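You operate a simulated robot arm through the tools that you are given. There is no shell and no other tool.

Carry out the task below with a simulated robot arm. There is one attempt and no reset: what you move stays moved.

TASK
Test the orange safety breaker with its key and reset it.
Fine: the tube lamp switch and the wall socket switch go off before the test; after the reset only the lamp switch goes on again.

Only the result counts: the job must be done as asked and must still hold three seconds after the hand-in. Knocking over, shifting, dropping, spilling or breaking anything else fails it.

THE ROBOT
A 7-joint arm with a two-finger parallel gripper, fixed in place. Base frame: the origin is at the foot of the arm, x ahead of it, y to its left, z up. Units: mm, rad, N and s.
With the tool pointing down near the work surface it reaches from about 340 to 760 mm from the base axis. Its first joint turns from -2.007 to 2.007 rad. Payload 3.91 kg.
The tool frame sits at the grasp point between the pads (the TCP): z along the fingers, y along the line on which they close. The tips reach 30 mm beyond it. Largest opening 110 mm; finger width 20, thickness 10; the body of the gripper, 48 by 112 mm, starts 55 mm behind the TCP.
Orientation is that of the tool frame in the base frame, as a unit quaternion [x, y, z, w]. With the fingers straight down and closing along the base's y, the tool's x points along the base's -x, its y along +y and its z along -z.

THE INTERFACE
- The arm moves only by the tool arm_command. Its argument "series" is a list of rows, each a list of 7 numbers: the shift along the base's x, y, z in units of 50 mm (1.0 is 50 mm), then the turn, a rotation vector about the base's x, y, z in units of 4 degrees (1.0 is 4 degrees), then the finger opening in mm, from 0 to 110. In form: [[x, y, z, ax, ay, az, jaw], ...]. A call has 1 to 20 rows; each row shifts and turns the commanded pose from where the row before left it. A call with a number of a shift or a turn outside -1 to 1 is refused whole. Each row takes 0.2 s and may step no farther than 50 mm and 0.15 rad from the row before; otherwise, or with a gripper value out of range, the whole call is refused. A pose out of reach is approached as far as the arm can. The call stops where the force on the tool passes 40 N (or 10 N more than at its start, if that is more) or the arm is blocked; 0.2 s more then pass. Each finger travels about 108 mm/s and halts on what it meets, pressing with about 41 N; the grip force reading is that of the motor and also rises with nothing between the fingers. The clock runs only during rows and for 0.2 s after the last one: add rows that do not move to give the fingers time. It gives the time, the measured TCP pose, the force on the tool (base axes), the opening and the grip force at its end, in the units of the frame above (readings bear some noise), with the torque about the TCP (base axes, N m) and any sound that the robot's microphone picked up.
- Cameras (640 x 400 px; columns grow to the right, rows downward): "scene" is fixed at [396.3, -641.2, 1883.8]; the picture's right is [1.00, -0.06, 0.00], its down [-0.03, -0.46, -0.89] and it looks along [0.05, 0.89, -0.46] (base axes); focal length 353 px, centre (320, 200). "wrist" rides on the gripper at [72, 17, -103] in the tool frame; the picture's right is [-0.23, 0.97, 0.00], its down [-0.76, -0.18, -0.62] and it looks along [-0.61, -0.14, 0.78] (tool axes); focal length 222 px, centre (320, 200). There is no depth. A picture from a camera that has moved, and an enlarged one, comes with that camera's place and axes in the base frame and with its lens. The place of the scene camera against the robot may be out by one fixed shift of up to 18 mm in any direction.
- get_image(camera): a new picture of that camera. The clock stands still meanwhile.
- slide_trunk(by): slides the trunk up (or, below 0, down) by that many mm; the arm rides with it, the base frame stays. It gives what a move gives, with no picture.
- inspect(camera, box): a new picture of the part [left, top, right, bottom] of that camera's present view, enlarged. The clock stands still meanwhile.
- job_done(): hands the job in; it is judged then, once.

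Nothing tells you positions but the pictures and the camera data. Unless the task says otherwise, let go and move clear before handing in.

The tools are called after "Emit:" by a JSON object that holds its "api" and its "payload". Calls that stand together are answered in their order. arm_command: Moves the arm, as the interface text tells. Its arguments: {"type":"object","properties":{"series":{"type":"array","items":{"type":"array","items":{"type":"number"}}}},"required":["series"]} The other tools are called the same way: slide_trunk (by) slides the trunk up or down; get_image (camera) takes a picture; inspect (camera, box) takes an enlarged picture of a part of a camera's view; job_done () hands the job in.

At the start:

```text
t: 0.0
tool_pos: [274.2, 288.5, 1458.2]
ee_rot: [0.0, 1.0, 0.0, 0.001]
contact_force: [0.7, -0.7, -0.8]
wrist_torque: [0.0, -0.05, 0.01]
grip_width: 110.2
grip_force: 0.1
trunk travel left (down, up): [-925.0, 65.0]
```

scene: 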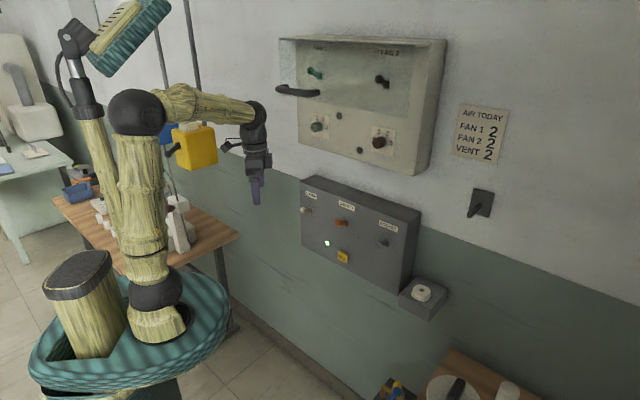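
wrist: 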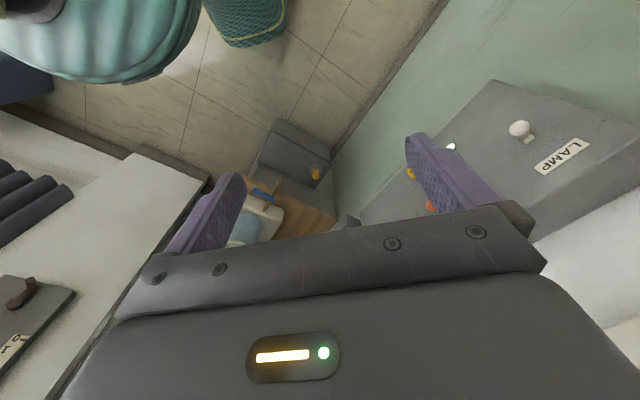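

I see a grey switch box on the wall with a lamp knob, an orange breaker, a socket switch and a yellow key, with a larger cabinet above it. I'll enlarge the views before moving.

Emit:
{"api": "inspect", "payload": {"camera": "scene", "box": [280, 165, 460, 325]}}

Emit:
{"api": "inspect", "payload": {"camera": "scene", "box": [270, 25, 520, 225]}}

Emit:
{"api": "inspect", "payload": {"camera": "wrist", "box": [330, 60, 640, 260]}}

```text
2.50 times, centred on (370, 245) of scene
camera zoom: at [396.3, -641.2, 1883.8], right [1.0, -0.06, 0.0], down [-0.03, -0.46, -0.89], along [0.05, 0.89, -0.46], focal length 884 px, centre (195, 88)
```

zoom: 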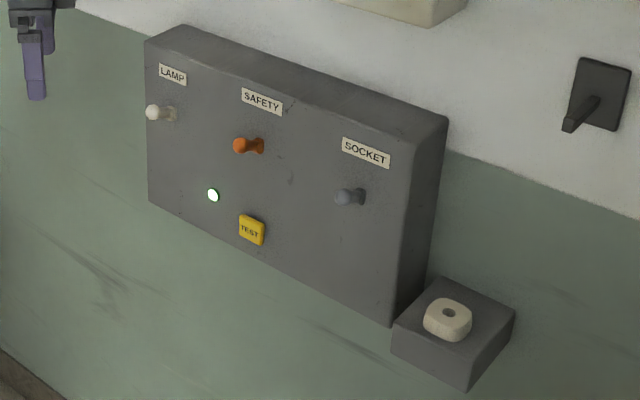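

```text
2.00 times, centred on (395, 125) of scene
camera zoom: at [396.3, -641.2, 1883.8], right [1.0, -0.06, 0.0], down [-0.03, -0.46, -0.89], along [0.05, 0.89, -0.46], focal length 707 px, centre (170, 350)
```

zoom: 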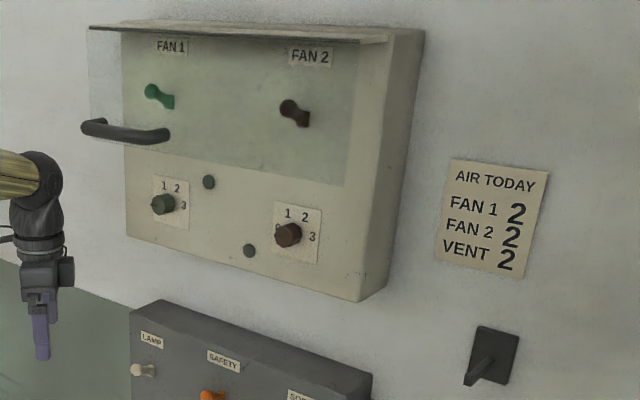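

```text
2.00 times, centred on (485, 160) of wrist
camera zoom: at [202.0, 305.1, 1562.2], right [0.23, 0.97, 0.0], down [0.76, -0.18, 0.62], along [0.61, -0.14, -0.78], focal length 444 px, centre (-10, 280)
```

zoom: 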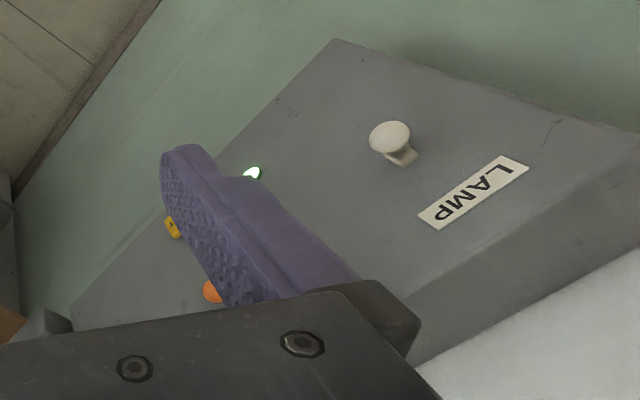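

The panel face lies at about 45° to the base axes, with its knobs near x+y≈976 mm and z≈1225 mm. Before I swing the wrist, I'll check the area around the arm for things it could hit.

Emit:
{"api": "inspect", "payload": {"camera": "scene", "box": [40, 0, 300, 165]}}

Emit:
{"api": "inspect", "payload": {"camera": "scene", "box": [20, 150, 300, 400]}}

Emit:
{"api": "inspect", "payload": {"camera": "scene", "box": [295, 175, 415, 275]}}

```text
2.42 times, centred on (170, 82) of scene
camera zoom: at [396.3, -641.2, 1883.8], right [1.0, -0.06, 0.0], down [-0.03, -0.46, -0.89], along [0.05, 0.89, -0.46], focal length 857 px, centre (684, 485)
```

zoom: 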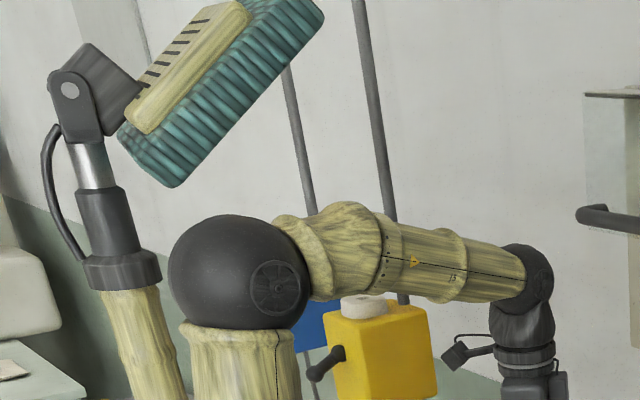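

```text
1.60 times, centred on (160, 275) of scene
camera zoom: at [396.3, -641.2, 1883.8], right [1.0, -0.06, 0.0], down [-0.03, -0.46, -0.89], along [0.05, 0.89, -0.46], focal length 566 px, centre (576, 80)
```

zoom: 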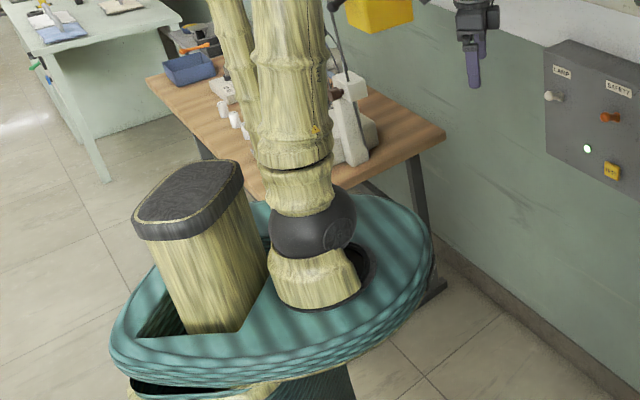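

```text
4.00 times, centred on (355, 225) of scene
camera zoom: at [396.3, -641.2, 1883.8], right [1.0, -0.06, 0.0], down [-0.03, -0.46, -0.89], along [0.05, 0.89, -0.46], focal length 1414 px, centre (180, 100)
```

zoom: 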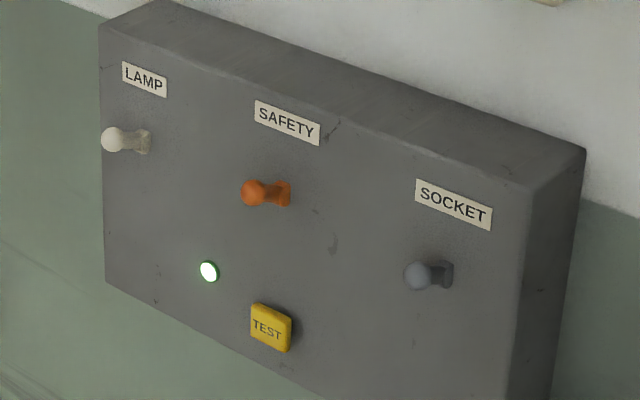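

All three levers appear tilted up by about 23° and the green LED is lit, so I take up as on. I'll yaw the tool toward the wall and pitch it up about 45° while lowering it, then look at the panel up close.

Emit:
{"api": "arm_command", "payload": {"series": [[0, 0, -0.25, 0, 0, 1, 0], [0, 0, -0.25, 0, 0, 1, 0], [0, 0, -0.25, 0, 0, 1, 0], [0, 0, -0.25, 0, 0, 1, 0], [0, 0, -0.25, 0, 0, 1, 0], [0, 0, -0.25, 0, 0, 1, 0], [0, 0, -0.25, 0, 0, 1, 0], [0, 0, -0.25, 0, 0, 1, 0], [0, 0, -0.25, 0, 0, 1, 0], [0, 0, -0.25, 0, 0, 1, 0], [0, 0, -0.25, 0, 0, 1, 0], [0, 0, -0.25, 0, 0, 0.25, 0], [0, 0, 0, 1, -1, 0, 0], [0, 0, 0, 1, -1, 0, 0], [0, 0, 0, 1, -1, 0, 0], [0, 0, 0, 1, -1, 0, 0], [0, 0, 0, 1, -1, 0, 0], [0, 0, 0, 1, -1, 0, 0], [0, 0, 0, 1, -1, 0, 0], [0, 0, 0, 1, -1, 0, 0]]}}

Emit:
{"api": "get_image", "payload": {"camera": "wrist"}}

Emit:
{"api": "get_image", "payload": {"camera": "scene"}}

```text
t: 4.2
tool_pos: [285.2, 298.7, 1316.4]
ee_rot: [-0.354, 0.873, 0.115, 0.315]
contact_force: [0.1, 0.4, -0.4]
wrist_torque: [0.0, 0.02, 0.02]
grip_width: 0.0
grip_force: 37.6
out of reach, approached as far as the arm can: row 18, 19, 20
trunk travel left (down, up): [-925.0, 65.0]
```

```text
taken
camera wrist: at [184.5, 227.0, 1350.5], right [-0.55, 0.83, 0.12], down [0.25, 0.02, 0.97], along [0.8, 0.56, -0.22], focal length 222 px, centre (320, 200)
```

wrist: 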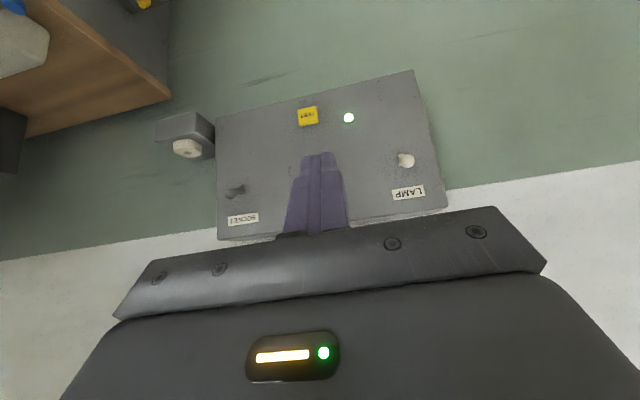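

```text
taken
```

scene: 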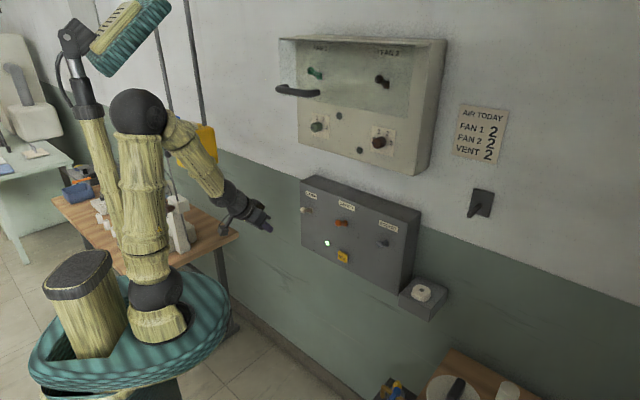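

The arm folded too tightly near its base, so it stopped short. I'll move out toward the wall, where the orientation should be reachable, and read the pose again.

Emit:
{"api": "arm_command", "payload": {"series": [[0.5, 0.5, 0, 0, 0, 0, 0], [0.5, 0.5, 0, 0, 0, 0, 0], [0.5, 0.5, 0, 0, 0, 0, 0], [0.5, 0.5, 0, 0, 0, 0, 0], [0, 0, 0, 0, 0, 0, 0]]}}

Emit:
{"api": "get_image", "payload": {"camera": "wrist"}}

```text
t: 5.4
tool_pos: [385.5, 396.1, 1314.7]
ee_rot: [-0.357, 0.871, 0.117, 0.317]
contact_force: [-0.8, -0.7, 0.5]
wrist_torque: [0.02, -0.02, 0.01]
grip_width: 0.2
grip_force: 37.5
trunk travel left (down, up): [-925.0, 65.0]
```

```text
taken
camera wrist: at [284.8, 324.0, 1348.3], right [-0.55, 0.82, 0.12], down [0.25, 0.02, 0.97], along [0.8, 0.57, -0.22], focal length 222 px, centre (320, 200)
```

wrist: 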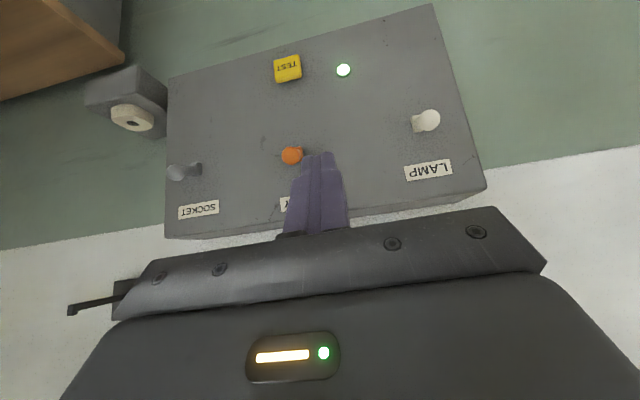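

The commanded pose follows the measured one, and the panel is now clearly visible, upside down in this view. I'll zoom in to measure it.

Emit:
{"api": "inspect", "payload": {"camera": "wrist", "box": [150, 0, 330, 112]}}

Emit:
{"api": "inspect", "payload": {"camera": "wrist", "box": [320, 0, 500, 220]}}

Emit:
{"api": "inspect", "payload": {"camera": "wrist", "box": [150, 100, 330, 250]}}

```text
3.56 times, centred on (240, 56) of wrist
camera zoom: at [284.8, 324.0, 1348.3], right [-0.55, 0.82, 0.12], down [0.25, 0.02, 0.97], along [0.8, 0.57, -0.22], focal length 790 px, centre (604, 712)
```

zoom: 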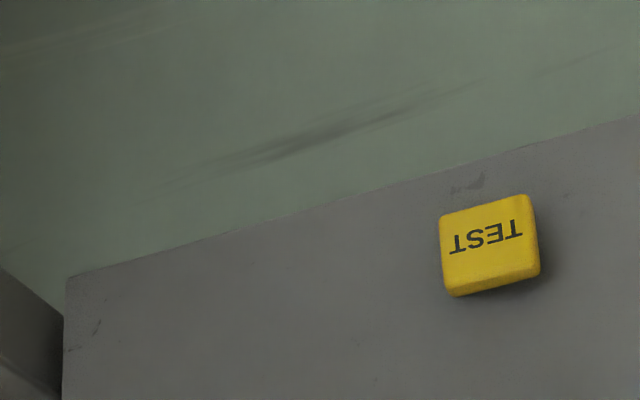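

```text
1.82 times, centred on (410, 110) of wrist
camera zoom: at [284.8, 324.0, 1348.3], right [-0.55, 0.82, 0.12], down [0.25, 0.02, 0.97], along [0.8, 0.57, -0.22], focal length 404 px, centre (156, 364)
```

zoom: 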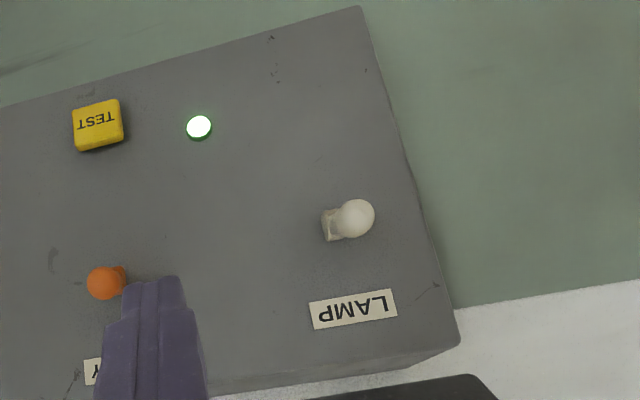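

```text
2.67 times, centred on (240, 175) of wrist
camera zoom: at [284.8, 324.0, 1348.3], right [-0.55, 0.82, 0.12], down [0.25, 0.02, 0.97], along [0.8, 0.57, -0.22], focal length 592 px, centre (533, 267)
```

zoom: 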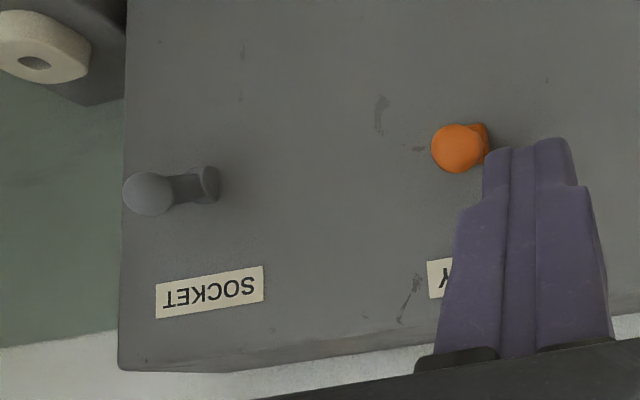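

Triangulating from the views, I get these positions:

| Part | Position (mm) |
|---|---|
| Lamp ball | (400, 581, 1217) |
| Orange ball | (525, 460, 1224) |
| Socket ball | (652, 333, 1214) |
| TEST key face | (550, 481, 1056) |

The wall normal is at 45°. Next I'll bring the tool horizontal in front of the lamp lever, standing off from the panel.

Emit:
{"api": "arm_command", "payload": {"series": [[-0.1034, 0.2374, -0.03, 0.908, -0.88, 0.035, 0], [-0.1034, 0.2374, -0.03, 0.908, -0.88, 0.035, 0], [-0.1034, 0.2374, -0.03, 0.908, -0.88, 0.035, 0], [-0.1034, 0.2374, -0.03, 0.908, -0.88, 0.035, 0], [-0.1034, 0.2374, -0.03, 0.908, -0.88, 0.035, 0], [-0.1034, 0.2374, -0.03, 0.908, -0.88, 0.035, 0], [-0.1034, 0.2374, -0.03, 0.908, -0.88, 0.035, 0], [-0.1034, 0.2374, -0.03, 0.908, -0.88, 0.035, 0], [-0.1034, 0.2374, -0.03, 0.908, -0.88, 0.035, 0], [-0.1034, 0.2374, -0.03, 0.908, -0.88, 0.035, 0], [0, 0, 0, 0, 0, 0, 0]]}}

Emit:
{"api": "get_image", "payload": {"camera": "wrist"}}

Emit:
{"api": "get_image", "payload": {"camera": "scene"}}

```text
t: 7.8
tool_pos: [333.6, 518.5, 1302.2]
ee_rot: [-0.269, 0.653, 0.272, 0.653]
contact_force: [0.8, 0.2, 0.4]
wrist_torque: [-0.03, 0.0, -0.03]
grip_width: 0.0
grip_force: 37.8
trunk travel left (down, up): [-925.0, 65.0]
```

```text
taken
camera wrist: at [247.8, 456.1, 1229.8], right [-0.69, 0.69, 0.23], down [-0.32, -0.57, 0.76], along [0.65, 0.45, 0.61], focal length 222 px, centre (320, 200)
```

wrist: 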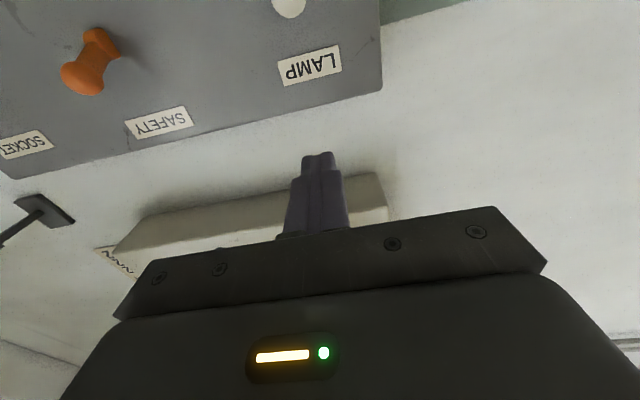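

```text
taken
```

scene: 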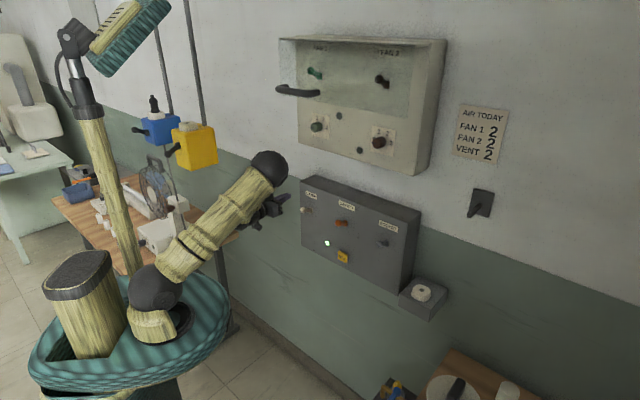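

The tool is horizontal and my position estimates check out to within about 2 mm. I'll move it in just above the lamp lever's ball, at about z=1262.

Emit:
{"api": "arm_command", "payload": {"series": [[0.255, 0.236, -0.2, 0, 0, 0, 0], [0.255, 0.236, -0.2, 0, 0, 0, 0], [0.255, 0.236, -0.2, 0, 0, 0, 0], [0.255, 0.236, -0.2, 0, 0, 0, 0], [0, 0, 0, 0, 0, 0, 0]]}}

Emit:
{"api": "get_image", "payload": {"camera": "scene"}}

Emit:
{"api": "get_image", "payload": {"camera": "wrist"}}

```text
t: 9.0
tool_pos: [383.4, 566.2, 1261.2]
ee_rot: [-0.27, 0.654, 0.271, 0.653]
contact_force: [-0.8, -0.1, 0.3]
wrist_torque: [0.02, 0.0, 0.02]
grip_width: 0.4
grip_force: 38.0
trunk travel left (down, up): [-925.0, 65.0]
```

```text
taken
```

scene: 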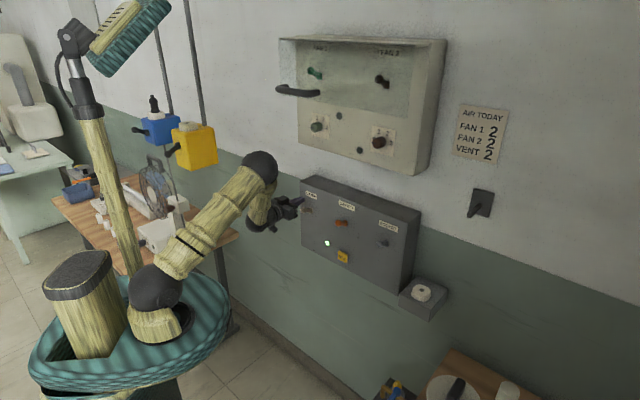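

```text
taken
camera wrist: at [299.3, 503.5, 1188.8], right [-0.69, 0.69, 0.23], down [-0.31, -0.57, 0.76], along [0.65, 0.45, 0.61], focal length 222 px, centre (320, 200)
```

wrist: 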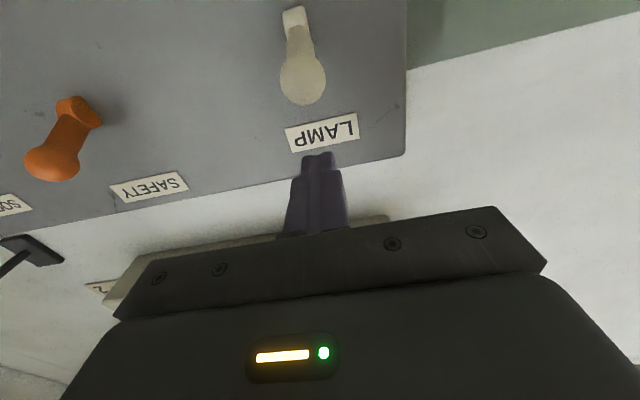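

The fingertips are lined up above the lamp ball. I'll push it down slowly.

Emit:
{"api": "arm_command", "payload": {"series": [[0, 0, -0.12, 0, 0, 0, 0], [0, 0, -0.12, 0, 0, 0, 0], [0, 0, -0.12, 0, 0, 0, 0], [0, 0, -0.12, 0, 0, 0, 0], [0, 0, -0.12, 0, 0, 0, 0], [0, 0, -0.12, 0, 0, 0, 0], [0, 0, -0.12, 0, 0, 0, 0]]}}

Emit:
{"api": "get_image", "payload": {"camera": "wrist"}}

Emit:
{"api": "inspect", "payload": {"camera": "scene", "box": [235, 165, 415, 275]}}

```text
t: 10.6
tool_pos: [383.7, 566.8, 1219.7]
ee_rot: [-0.27, 0.654, 0.271, 0.653]
contact_force: [-1.4, -1.6, 0.6]
wrist_torque: [0.01, -0.05, 0.0]
grip_width: 0.0
grip_force: 37.3
trunk travel left (down, up): [-925.0, 65.0]
```

```text
taken
camera wrist: at [298.1, 503.5, 1147.4], right [-0.69, 0.69, 0.23], down [-0.31, -0.57, 0.76], along [0.65, 0.45, 0.61], focal length 222 px, centre (320, 200)
```

wrist: 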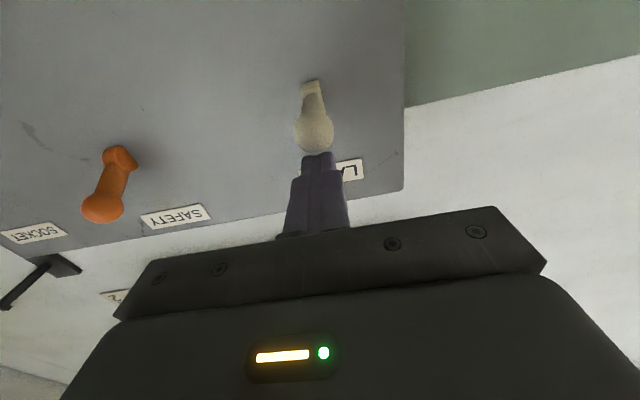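

```text
3.56 times, centred on (325, 220) of scene
camera zoom: at [396.3, -641.2, 1883.8], right [1.0, -0.06, 0.0], down [-0.03, -0.46, -0.89], along [0.05, 0.89, -0.46], focal length 1257 px, centre (302, 129)
```

zoom: 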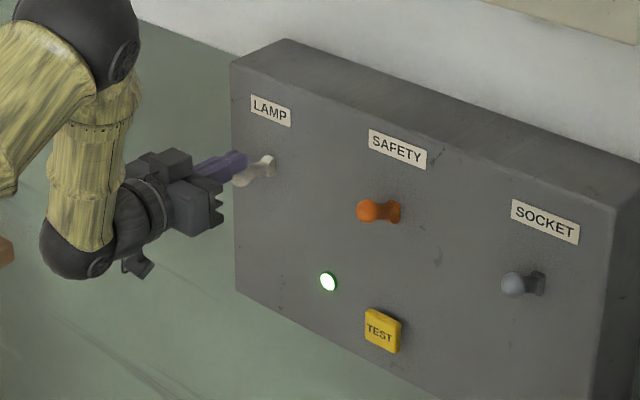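

The lever is moving down with very little force, and it's now near its centre. I'll keep pushing.

Emit:
{"api": "arm_command", "payload": {"series": [[0, 0, -0.1, 0, 0, 0, 0], [0, 0, -0.1, 0, 0, 0, 0], [0, 0, -0.1, 0, 0, 0, 0], [0, 0, -0.1, 0, 0, 0, 0]]}}

Emit:
{"api": "get_image", "payload": {"camera": "wrist"}}

Emit:
{"api": "inspect", "payload": {"camera": "scene", "box": [235, 165, 415, 275]}}

```text
t: 11.6
tool_pos: [383.8, 565.8, 1199.6]
ee_rot: [-0.271, 0.654, 0.271, 0.652]
contact_force: [-1.0, 0.0, 0.5]
wrist_torque: [0.03, -0.01, 0.0]
grip_width: 0.0
grip_force: 37.9
trunk travel left (down, up): [-925.0, 65.0]
```

```text
taken
camera wrist: at [299.1, 504.7, 1127.0], right [-0.69, 0.69, 0.23], down [-0.31, -0.57, 0.76], along [0.65, 0.45, 0.61], focal length 222 px, centre (320, 200)
```

wrist: 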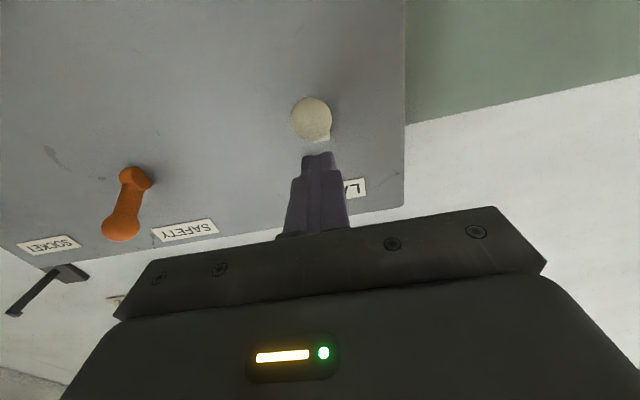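

```text
3.56 times, centred on (325, 220) of scene
camera zoom: at [396.3, -641.2, 1883.8], right [1.0, -0.06, 0.0], down [-0.03, -0.46, -0.89], along [0.05, 0.89, -0.46], focal length 1257 px, centre (302, 129)
```

zoom: 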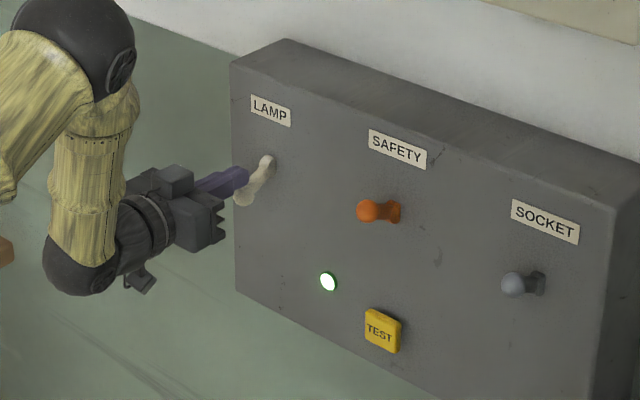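

The lever has gone to the down side. I'll nudge it a few millimetres more to make sure it's seated, then back away and check.

Emit:
{"api": "arm_command", "payload": {"series": [[0, 0, -0.06, 0, 0, 0, 0], [0, 0, -0.06, 0, 0, 0, 0], [0, 0, 0, 0, 0, 0, 0]]}}

Emit:
{"api": "inspect", "payload": {"camera": "wrist", "box": [220, 60, 420, 220]}}

```text
t: 12.4
tool_pos: [383.8, 565.9, 1194.1]
ee_rot: [-0.27, 0.654, 0.271, 0.653]
contact_force: [-0.3, 0.1, -0.7]
wrist_torque: [-0.02, -0.02, -0.01]
grip_width: 0.2
grip_force: 37.2
trunk travel left (down, up): [-925.0, 65.0]
```

```text
2.50 times, centred on (320, 140) of wrist
camera zoom: at [299.0, 504.5, 1121.5], right [-0.69, 0.69, 0.23], down [-0.31, -0.57, 0.76], along [0.65, 0.45, 0.61], focal length 555 px, centre (320, 350)
```

zoom: 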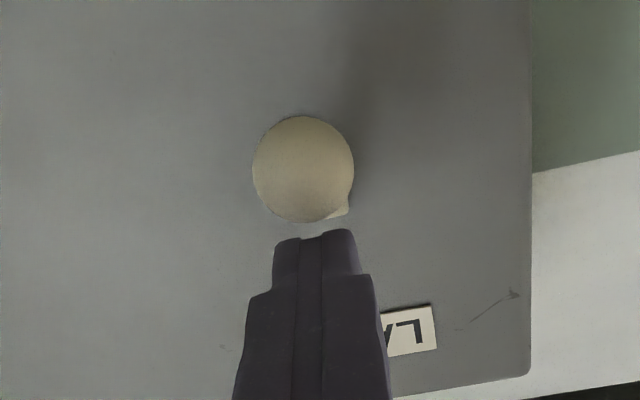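

The lamp lever is fully down: its ball is at about z=1168 and the fingers are clear of it. I'll back off, rise and slide across to the socket switch.

Emit:
{"api": "arm_command", "payload": {"series": [[-0.4, -0.4, 0, 0, 0, 0, 0], [-0.4, -0.4, 0, 0, 0, 0, 0], [0, 0, 0.71, 0, 0, 0, 0], [0, 0, 0.71, 0, 0, 0, 0], [0.5, -0.5, 0, 0, 0, 0, 0], [0.5, -0.5, 0, 0, 0, 0, 0], [0.5, -0.5, 0, 0, 0, 0, 0], [0.5, -0.5, 0, 0, 0, 0, 0], [0.5, -0.5, 0, 0, 0, 0, 0], [0.5, -0.5, 0, 0, 0, 0, 0], [0.5, -0.5, 0, 0, 0, 0, 0], [0.5, -0.5, 0, 0, 0, 0, 0], [0.5, -0.5, 0, 0, 0, 0, 0], [0.5, -0.5, 0, 0, 0, 0, 0], [0, 0, 0, 0, 0, 0, 0]]}}

Emit:
{"api": "get_image", "payload": {"camera": "wrist"}}

Emit:
{"api": "get_image", "payload": {"camera": "scene"}}

```text
t: 15.6
tool_pos: [372.2, 431.8, 1308.6]
ee_rot: [-0.264, 0.658, 0.263, 0.655]
contact_force: [0.1, -0.8, -0.1]
wrist_torque: [0.03, 0.01, -0.02]
grip_width: 0.0
grip_force: 38.1
out of reach, approached as far as the arm can: row 6, 7, 8, 9, 10, 11, 12, 13, 14
trunk travel left (down, up): [-925.0, 65.0]
```

```text
taken
camera wrist: at [285.2, 371.7, 1236.5], right [-0.67, 0.7, 0.23], down [-0.33, -0.56, 0.76], along [0.66, 0.44, 0.6], focal length 222 px, centre (320, 200)
```

wrist: 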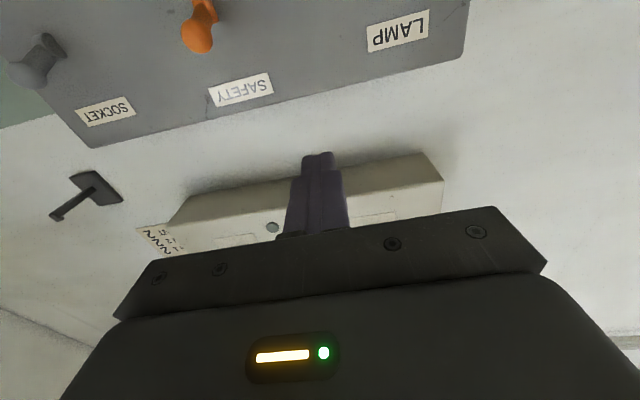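

```text
taken
```

scene: 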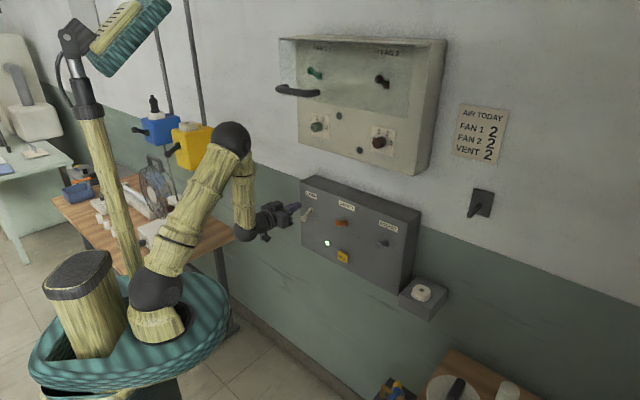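

The arm can't fold enough at this height to slide across with the tool horizontal, because the shoulder sits too high. It's clear of everything, so I'll lower the trunk to get a better posture.

Emit:
{"api": "slide_trunk", "payload": {"by": -150}}

Emit:
{"api": "get_image", "payload": {"camera": "scene"}}

```text
t: 17.4
tool_pos: [371.6, 431.6, 1158.5]
ee_rot: [-0.264, 0.658, 0.263, 0.655]
contact_force: [0.3, 0.5, -0.5]
wrist_torque: [0.02, 0.01, -0.02]
grip_width: 0.3
grip_force: 37.9
trunk travel left (down, up): [-775.0, 215.0]
```

```text
taken
```

scene: 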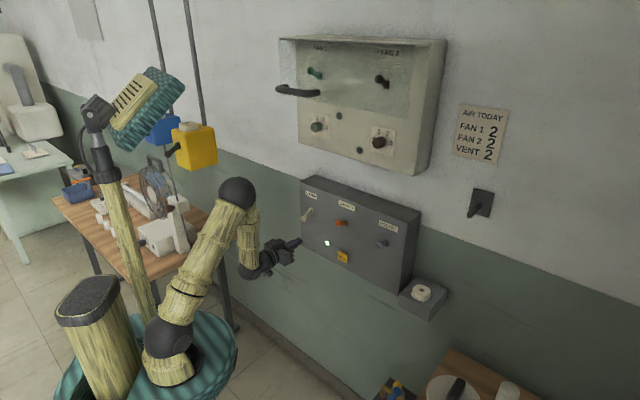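

Nothing is in the way. I'll lower it another 150 mm.

Emit:
{"api": "slide_trunk", "payload": {"by": -150}}

Emit:
{"api": "arm_command", "payload": {"series": [[0, 0, 0.8, 0, 0, 0, 0], [0, 0, 0.8, 0, 0, 0, 0], [0, 0, 0.8, 0, 0, 0, 0], [0, 0, 0.8, 0, 0, 0, 0], [0, 0, 0.8, 0, 0, 0, 0], [0, 0, 0.8, 0, 0, 0, 0], [0, 0, 0, 0, 0, 0, 0]]}}

Emit:
{"api": "get_image", "payload": {"camera": "scene"}}

```text
t: 19.1
tool_pos: [371.0, 431.1, 1008.8]
ee_rot: [-0.263, 0.658, 0.262, 0.655]
contact_force: [0.3, 0.9, -0.2]
wrist_torque: [-0.04, 0.0, -0.03]
grip_width: 0.0
grip_force: 37.7
trunk travel left (down, up): [-625.0, 365.0]
```

```text
t: 20.7
tool_pos: [372.7, 434.0, 1248.8]
ee_rot: [-0.264, 0.657, 0.263, 0.655]
contact_force: [0.0, -0.2, -0.8]
wrist_torque: [-0.01, -0.04, 0.02]
grip_width: 0.0
grip_force: 37.8
trunk travel left (down, up): [-625.0, 365.0]
```

```text
taken
```

scene: 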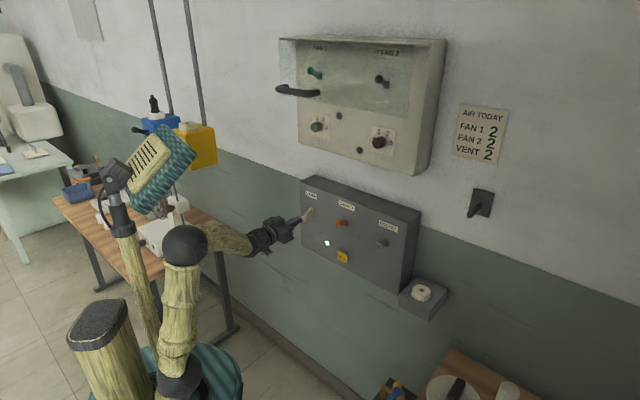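

The upper arm is now vertical and the forearm level, which is a much better posture. I'll move across to a standoff point in front of the socket lever.

Emit:
{"api": "arm_command", "payload": {"series": [[0.739, -0.529, 0.05, 0, 0, 0.05, 0], [0.739, -0.529, 0.05, 0, 0, 0.05, 0], [0.739, -0.529, 0.05, 0, 0, 0.05, 0], [0.739, -0.529, 0.05, 0, 0, 0.05, 0], [0.739, -0.529, 0.05, 0, 0, 0.05, 0], [0.739, -0.529, 0.05, 0, 0, 0.05, 0], [0, 0, 0, 0, 0, 0, 0]]}}

Emit:
{"api": "get_image", "payload": {"camera": "wrist"}}

Emit:
{"api": "get_image", "payload": {"camera": "scene"}}

```text
t: 22.3
tool_pos: [595.1, 275.3, 1263.8]
ee_rot: [-0.271, 0.655, 0.27, 0.652]
contact_force: [-0.6, 0.6, -0.2]
wrist_torque: [0.0, 0.0, 0.03]
grip_width: 0.0
grip_force: 37.6
trunk travel left (down, up): [-625.0, 365.0]
```

```text
taken
camera wrist: at [509.7, 212.4, 1192.1], right [-0.69, 0.69, 0.23], down [-0.31, -0.56, 0.76], along [0.66, 0.45, 0.6], focal length 222 px, centre (320, 200)
```

wrist: 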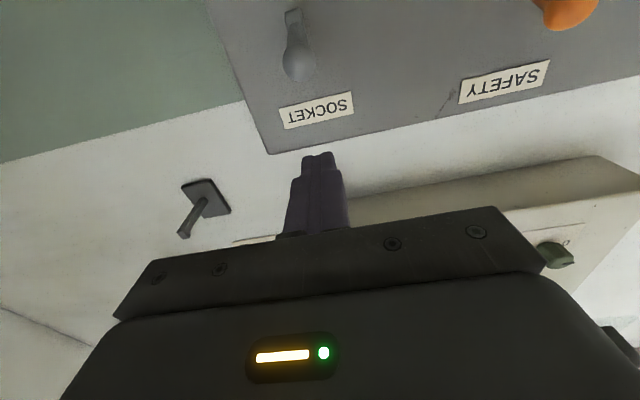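

```text
taken
```

scene: 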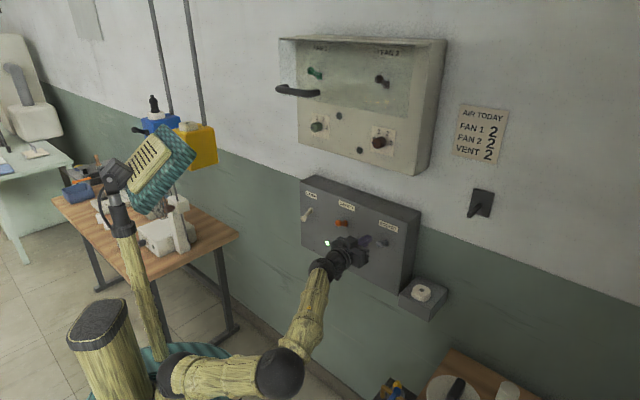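

The tool is in front of the socket lever with its ball at about (654, 331, 1213). I'll move in above the ball and push it down.

Emit:
{"api": "arm_command", "payload": {"series": [[0.41, 0.386, 0, 0, 0, 0, 0], [0.41, 0.386, 0, 0, 0, 0, 0], [0, 0, 0, 0, 0, 0, 0], [0, 0, -0.12, 0, 0, 0, 0], [0, 0, -0.12, 0, 0, 0, 0], [0, 0, -0.12, 0, 0, 0, 0], [0, 0, -0.12, 0, 0, 0, 0], [0, 0, -0.12, 0, 0, 0, 0], [0, 0, -0.12, 0, 0, 0, 0], [0, 0, -0.12, 0, 0, 0, 0]]}}

Emit:
{"api": "get_image", "payload": {"camera": "wrist"}}

```text
t: 24.5
tool_pos: [634.5, 313.1, 1221.7]
ee_rot: [-0.271, 0.655, 0.27, 0.652]
contact_force: [0.1, 0.6, 0.1]
wrist_torque: [-0.01, 0.0, -0.02]
grip_width: 0.0
grip_force: 37.6
trunk travel left (down, up): [-625.0, 365.0]
```

```text
taken
camera wrist: at [549.1, 249.7, 1149.7], right [-0.69, 0.69, 0.23], down [-0.31, -0.56, 0.76], along [0.66, 0.45, 0.6], focal length 222 px, centre (320, 200)
```

wrist: 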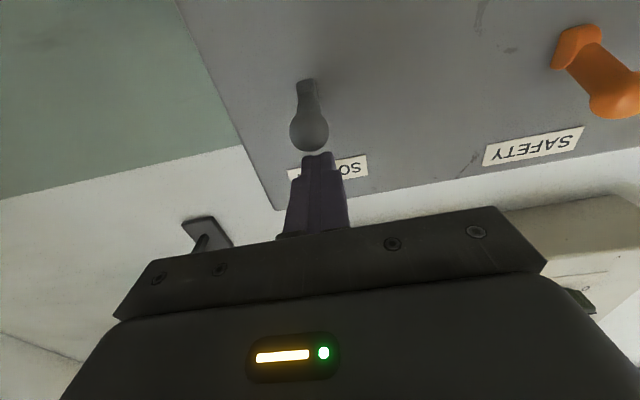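

The fingers are right at the ball, so I'll keep pushing down.

Emit:
{"api": "arm_command", "payload": {"series": [[0, 0, -0.11, 0, 0, 0, 0], [0, 0, -0.11, 0, 0, 0, 0], [0, 0, -0.11, 0, 0, 0, 0], [0, 0, -0.11, 0, 0, 0, 0], [0, 0, -0.11, 0, 0, 0, 0], [0, 0, 0, 0, 0, 0, 0]]}}

Emit:
{"api": "get_image", "payload": {"camera": "wrist"}}

Emit:
{"api": "inspect", "payload": {"camera": "scene", "box": [290, 170, 450, 310]}}

```text
t: 25.9
tool_pos: [634.2, 311.6, 1194.6]
ee_rot: [-0.27, 0.655, 0.269, 0.652]
contact_force: [-0.4, 0.2, 0.6]
wrist_torque: [-0.02, 0.02, -0.02]
grip_width: 0.1
grip_force: 37.5
trunk travel left (down, up): [-625.0, 365.0]
```

```text
taken
camera wrist: at [549.4, 248.7, 1121.9], right [-0.69, 0.69, 0.23], down [-0.31, -0.56, 0.76], along [0.65, 0.45, 0.6], focal length 222 px, centre (320, 200)
```

wrist: 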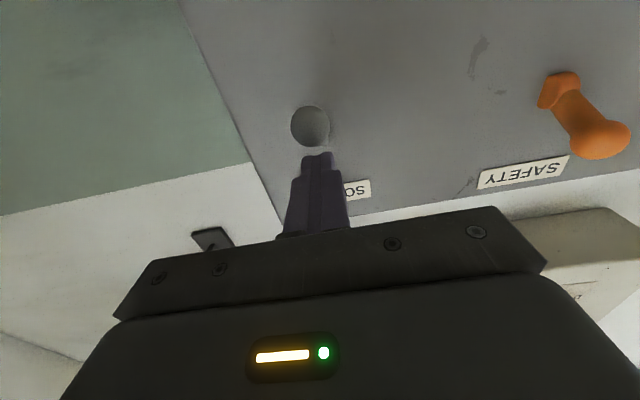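

```text
2.86 times, centred on (370, 240) of scene
camera zoom: at [396.3, -641.2, 1883.8], right [1.0, -0.06, 0.0], down [-0.03, -0.46, -0.89], along [0.05, 0.89, -0.46], focal length 1010 px, centre (177, 86)
```

zoom: 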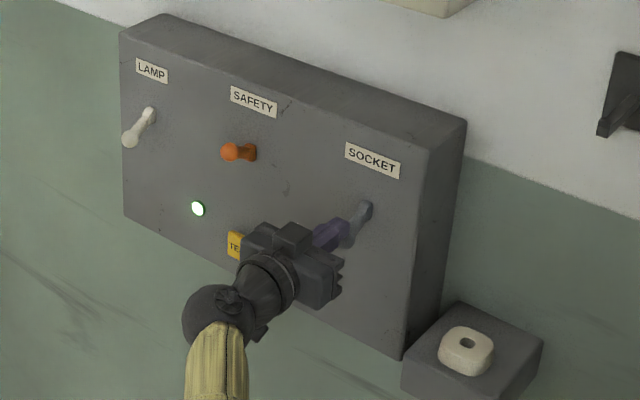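

The socket lever is down. I'll retreat and move to a standoff point in front of the TEST key.

Emit:
{"api": "arm_command", "payload": {"series": [[-0.416, -0.416, 0, 0, 0, 0, 0], [-0.416, -0.416, 0, 0, 0, 0, 0], [-0.423, 0.423, -0.462, 0, 0, 0, 0], [-0.423, 0.423, -0.462, 0, 0, 0, 0], [-0.423, 0.423, -0.462, 0, 0, 0, 0], [-0.423, 0.423, -0.462, 0, 0, 0, 0], [-0.423, 0.423, -0.462, 0, 0, 0, 0], [-0.423, 0.423, -0.462, 0, 0, 0, 0], [0, 0, 0, 0, 0, 0, 0]]}}

Emit:
{"api": "get_image", "payload": {"camera": "wrist"}}

Emit:
{"api": "get_image", "payload": {"camera": "scene"}}

```text
t: 27.9
tool_pos: [512.8, 350.2, 1106.8]
ee_rot: [-0.271, 0.655, 0.27, 0.652]
contact_force: [0.0, 0.4, 0.5]
wrist_torque: [-0.05, 0.04, -0.04]
grip_width: 0.0
grip_force: 37.4
out of reach, approached as far as the arm can: row 6, 7, 8
trunk travel left (down, up): [-625.0, 365.0]
```

```text
taken
camera wrist: at [427.4, 288.5, 1035.3], right [-0.69, 0.69, 0.23], down [-0.31, -0.56, 0.77], along [0.66, 0.46, 0.6], focal length 222 px, centre (320, 200)
```

wrist: 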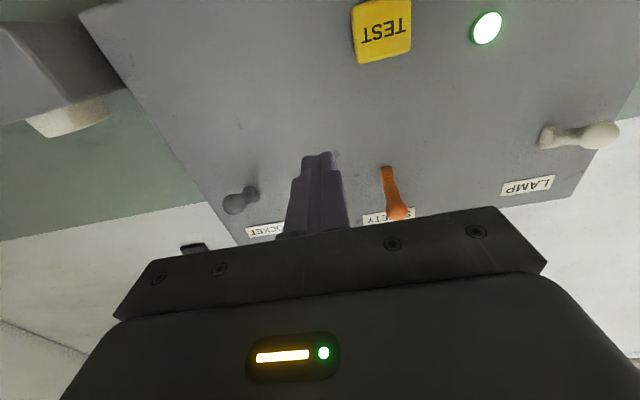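

```text
taken
```

scene: 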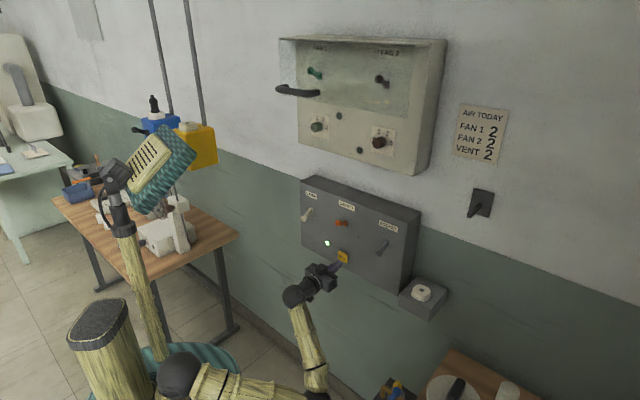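

The key reads as (550, 480, 1053). Folding this close to the base limits the arm, so I'll approach with the TCP farther out, still about 33 mm short of the key.

Emit:
{"api": "arm_command", "payload": {"series": [[-0.036, 0.424, -0.27, 0, 0, 0, 0], [-0.036, 0.424, -0.27, 0, 0, 0, 0], [-0.036, 0.424, -0.27, 0, 0, 0, 0], [-0.036, 0.424, -0.27, 0, 0, 0, 0], [0, 0, 0, 0, 0, 0, 0]]}}

Emit:
{"api": "get_image", "payload": {"camera": "wrist"}}

Emit:
{"api": "get_image", "payload": {"camera": "scene"}}

```text
t: 29.1
tool_pos: [513.7, 350.3, 1108.0]
ee_rot: [-0.271, 0.655, 0.268, 0.652]
contact_force: [-0.3, -0.2, -0.1]
wrist_torque: [0.01, 0.0, 0.0]
grip_width: 0.1
grip_force: 37.9
out of reach, approached as far as the arm can: row 1, 2, 3, 4
trunk travel left (down, up): [-625.0, 365.0]
```

```text
taken
camera wrist: at [427.5, 288.0, 1035.6], right [-0.69, 0.69, 0.23], down [-0.31, -0.56, 0.76], along [0.65, 0.46, 0.6], focal length 222 px, centre (320, 200)
```

wrist: 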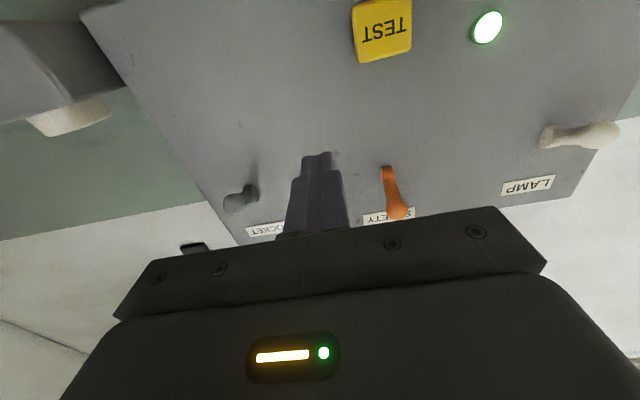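

```text
taken
```

scene: 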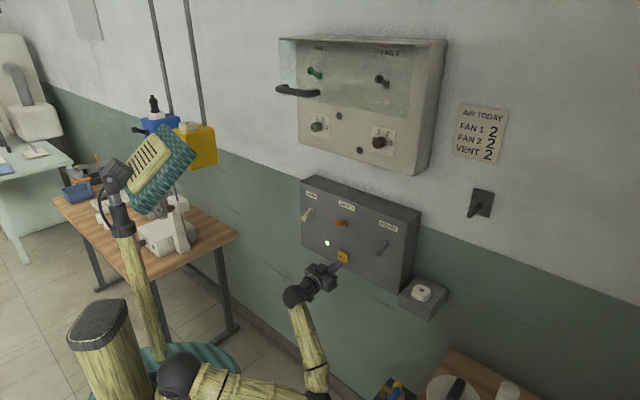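

This elbow-right posture is at a limit. I'll raise the arm clear of the panel and move it toward the centre, where it was elbow-up before, then lower the trunk instead.

Emit:
{"api": "arm_command", "payload": {"series": [[0, 0, 0.7, 0, 0, 0, 0], [0, 0, 0.7, 0, 0, 0, 0], [0, 0, 0.7, 0, 0, 0, 0], [0, 0, 0.7, 0, 0, 0, 0], [-0.3, 0.3, 0, 0, 0, 0, 0], [-0.3, 0.3, 0, 0, 0, 0, 0], [-0.3, 0.3, 0, 0, 0, 0, 0], [-0.3, 0.3, 0, 0, 0, 0, 0], [-0.3, 0.3, 0, 0, 0, 0, 0], [0, 0, 0, 0, 0, 0, 0]]}}

Emit:
{"api": "get_image", "payload": {"camera": "scene"}}

```text
t: 31.3
tool_pos: [439.6, 425.0, 1248.2]
ee_rot: [-0.271, 0.655, 0.269, 0.652]
contact_force: [-0.1, 0.4, -0.6]
wrist_torque: [0.02, 0.0, -0.01]
grip_width: 0.1
grip_force: 37.8
trunk travel left (down, up): [-625.0, 365.0]
```

```text
taken
```

scene: 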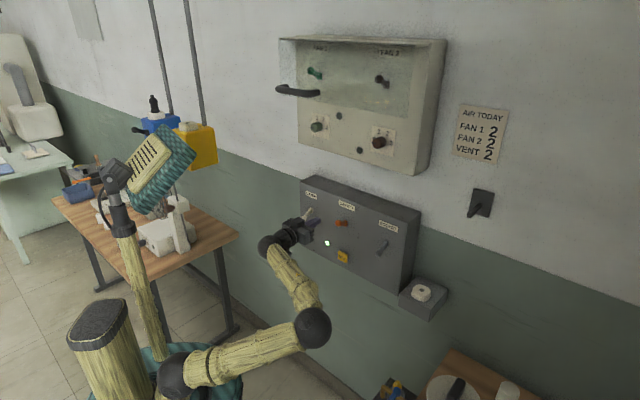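

The arm is clear and at a comfortable height relative to the shoulder. I'll lower the trunk 190 mm to bring the tool down to key height.

Emit:
{"api": "slide_trunk", "payload": {"by": -190}}

Emit:
{"api": "get_image", "payload": {"camera": "wrist"}}

Emit:
{"api": "get_image", "payload": {"camera": "scene"}}

```text
t: 33.4
tool_pos: [439.5, 423.8, 1058.5]
ee_rot: [-0.27, 0.655, 0.269, 0.653]
contact_force: [-0.4, -0.3, 0.1]
wrist_torque: [0.03, 0.0, 0.02]
grip_width: 0.1
grip_force: 37.6
trunk travel left (down, up): [-435.0, 555.0]
```

```text
taken
camera wrist: at [354.0, 362.0, 986.0], right [-0.69, 0.69, 0.23], down [-0.31, -0.56, 0.76], along [0.66, 0.45, 0.6], focal length 222 px, centre (320, 200)
```

wrist: 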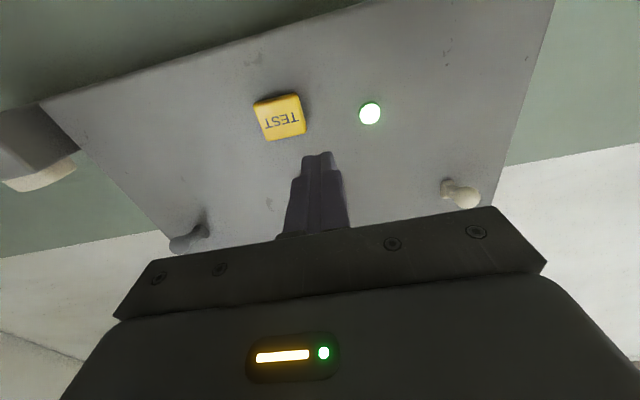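

```text
taken
```

scene: 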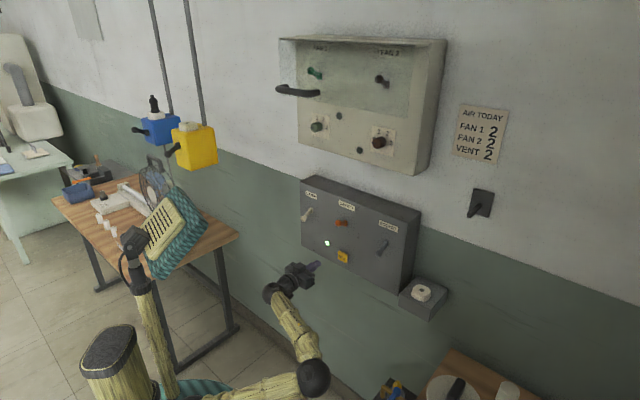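

The key is ahead at about (550, 480, 1050). I'll line up with it and close in to roughly 10 mm from its face.

Emit:
{"api": "arm_command", "payload": {"series": [[0.462, 0.1, -0.05, 0, 0, 0, 0], [0.462, 0.1, -0.05, 0, 0, 0, 0], [0.462, 0.1, -0.05, 0, 0, 0, 0], [0.12, 0.12, 0, 0, 0, 0, 0], [0.12, 0.12, 0, 0, 0, 0, 0], [0, 0, 0, 0, 0, 0, 0]]}}

Emit:
{"api": "get_image", "payload": {"camera": "wrist"}}

Emit:
{"api": "inspect", "payload": {"camera": "scene", "box": [290, 170, 450, 310]}}

```text
t: 34.8
tool_pos: [520.1, 450.8, 1049.4]
ee_rot: [-0.271, 0.654, 0.27, 0.653]
contact_force: [0.2, 0.9, 0.5]
wrist_torque: [0.0, 0.03, -0.02]
grip_width: 0.0
grip_force: 38.0
trunk travel left (down, up): [-435.0, 555.0]
```

```text
taken
camera wrist: at [434.5, 389.2, 977.8], right [-0.69, 0.69, 0.23], down [-0.31, -0.56, 0.76], along [0.65, 0.45, 0.6], focal length 222 px, centre (320, 200)
```

wrist: 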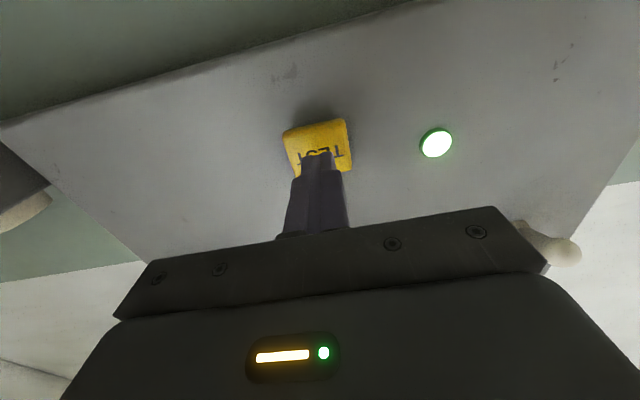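

```text
2.86 times, centred on (370, 240) of scene
camera zoom: at [396.3, -641.2, 1883.8], right [1.0, -0.06, 0.0], down [-0.03, -0.46, -0.89], along [0.05, 0.89, -0.46], focal length 1010 px, centre (177, 86)
```

zoom: 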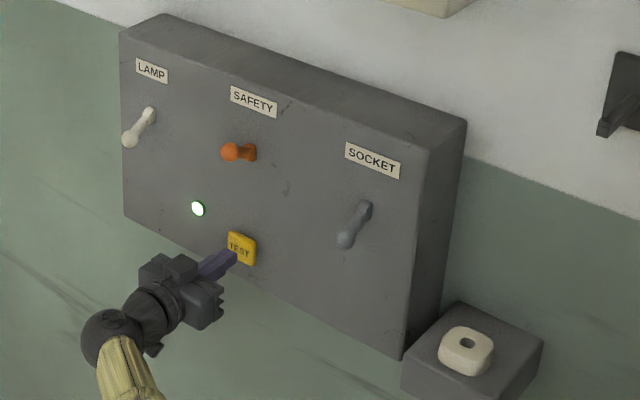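

The fingertips are centred on the key with a small gap. I'll press in slowly.

Emit:
{"api": "arm_command", "payload": {"series": [[0.045, 0.045, 0, 0, 0, 0, 0], [0.045, 0.045, 0, 0, 0, 0, 0], [0.045, 0.045, 0, 0, 0, 0, 0], [0.045, 0.045, 0, 0, 0, 0, 0], [0.045, 0.045, 0, 0, 0, 0, 0]]}}

Emit:
{"api": "inspect", "payload": {"camera": "scene", "box": [290, 170, 450, 310]}}

Emit:
{"api": "get_image", "payload": {"camera": "wrist"}}

```text
t: 36.0
tool_pos: [530.5, 461.3, 1050.6]
ee_rot: [-0.27, 0.655, 0.268, 0.653]
contact_force: [-1.7, -0.6, -1.4]
wrist_torque: [0.01, 0.02, 0.04]
grip_width: 0.0
grip_force: 37.6
trunk travel left (down, up): [-435.0, 555.0]
```

```text
2.86 times, centred on (370, 240) of scene
camera zoom: at [396.3, -641.2, 1883.8], right [1.0, -0.06, 0.0], down [-0.03, -0.46, -0.89], along [0.05, 0.89, -0.46], focal length 1010 px, centre (177, 86)
```

zoom: 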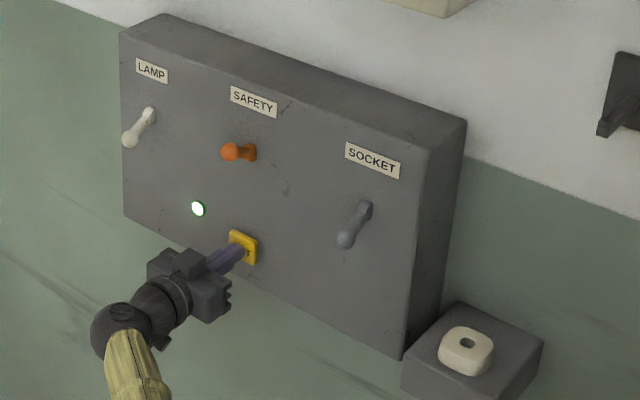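

```text
taken
camera wrist: at [445.8, 400.4, 978.3], right [-0.69, 0.69, 0.23], down [-0.31, -0.56, 0.76], along [0.65, 0.45, 0.6], focal length 222 px, centre (320, 200)
```

wrist: 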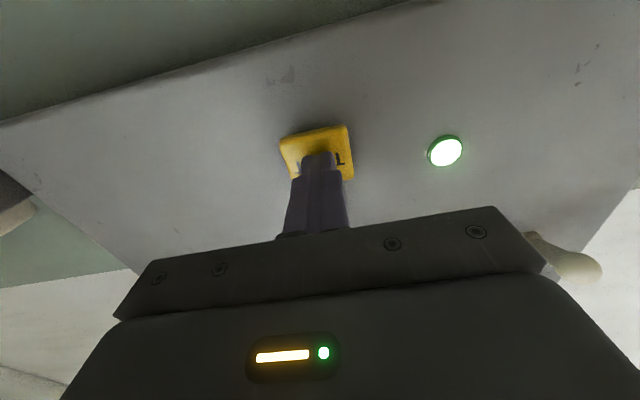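

Contact has just begun and the breaker hasn't tripped yet. I'll press a little deeper.

Emit:
{"api": "arm_command", "payload": {"series": [[0.03, 0.03, 0, 0, 0, 0, 0], [0.03, 0.03, 0, 0, 0, 0, 0], [0.03, 0.03, 0, 0, 0, 0, 0]]}}

Emit:
{"api": "inspect", "payload": {"camera": "scene", "box": [290, 170, 450, 310]}}

```text
t: 36.8
tool_pos: [534.8, 465.6, 1050.5]
ee_rot: [-0.272, 0.654, 0.27, 0.652]
contact_force: [-7.3, -7.8, -4.0]
wrist_torque: [-0.07, 0.04, -0.03]
grip_width: 0.0
grip_force: 37.4
trunk travel left (down, up): [-435.0, 555.0]
heard: click
```

```text
2.86 times, centred on (370, 240) of scene
camera zoom: at [396.3, -641.2, 1883.8], right [1.0, -0.06, 0.0], down [-0.03, -0.46, -0.89], along [0.05, 0.89, -0.46], focal length 1010 px, centre (177, 86)
```

zoom: 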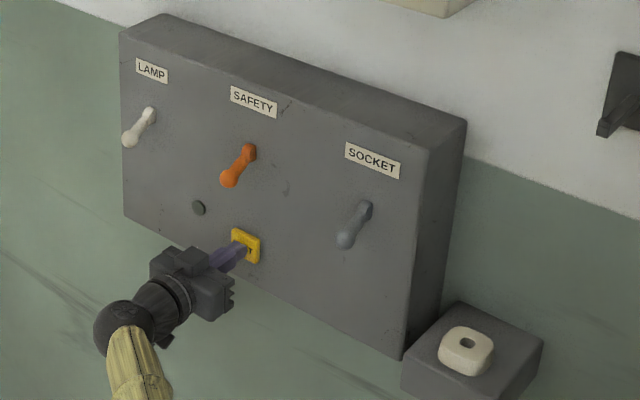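

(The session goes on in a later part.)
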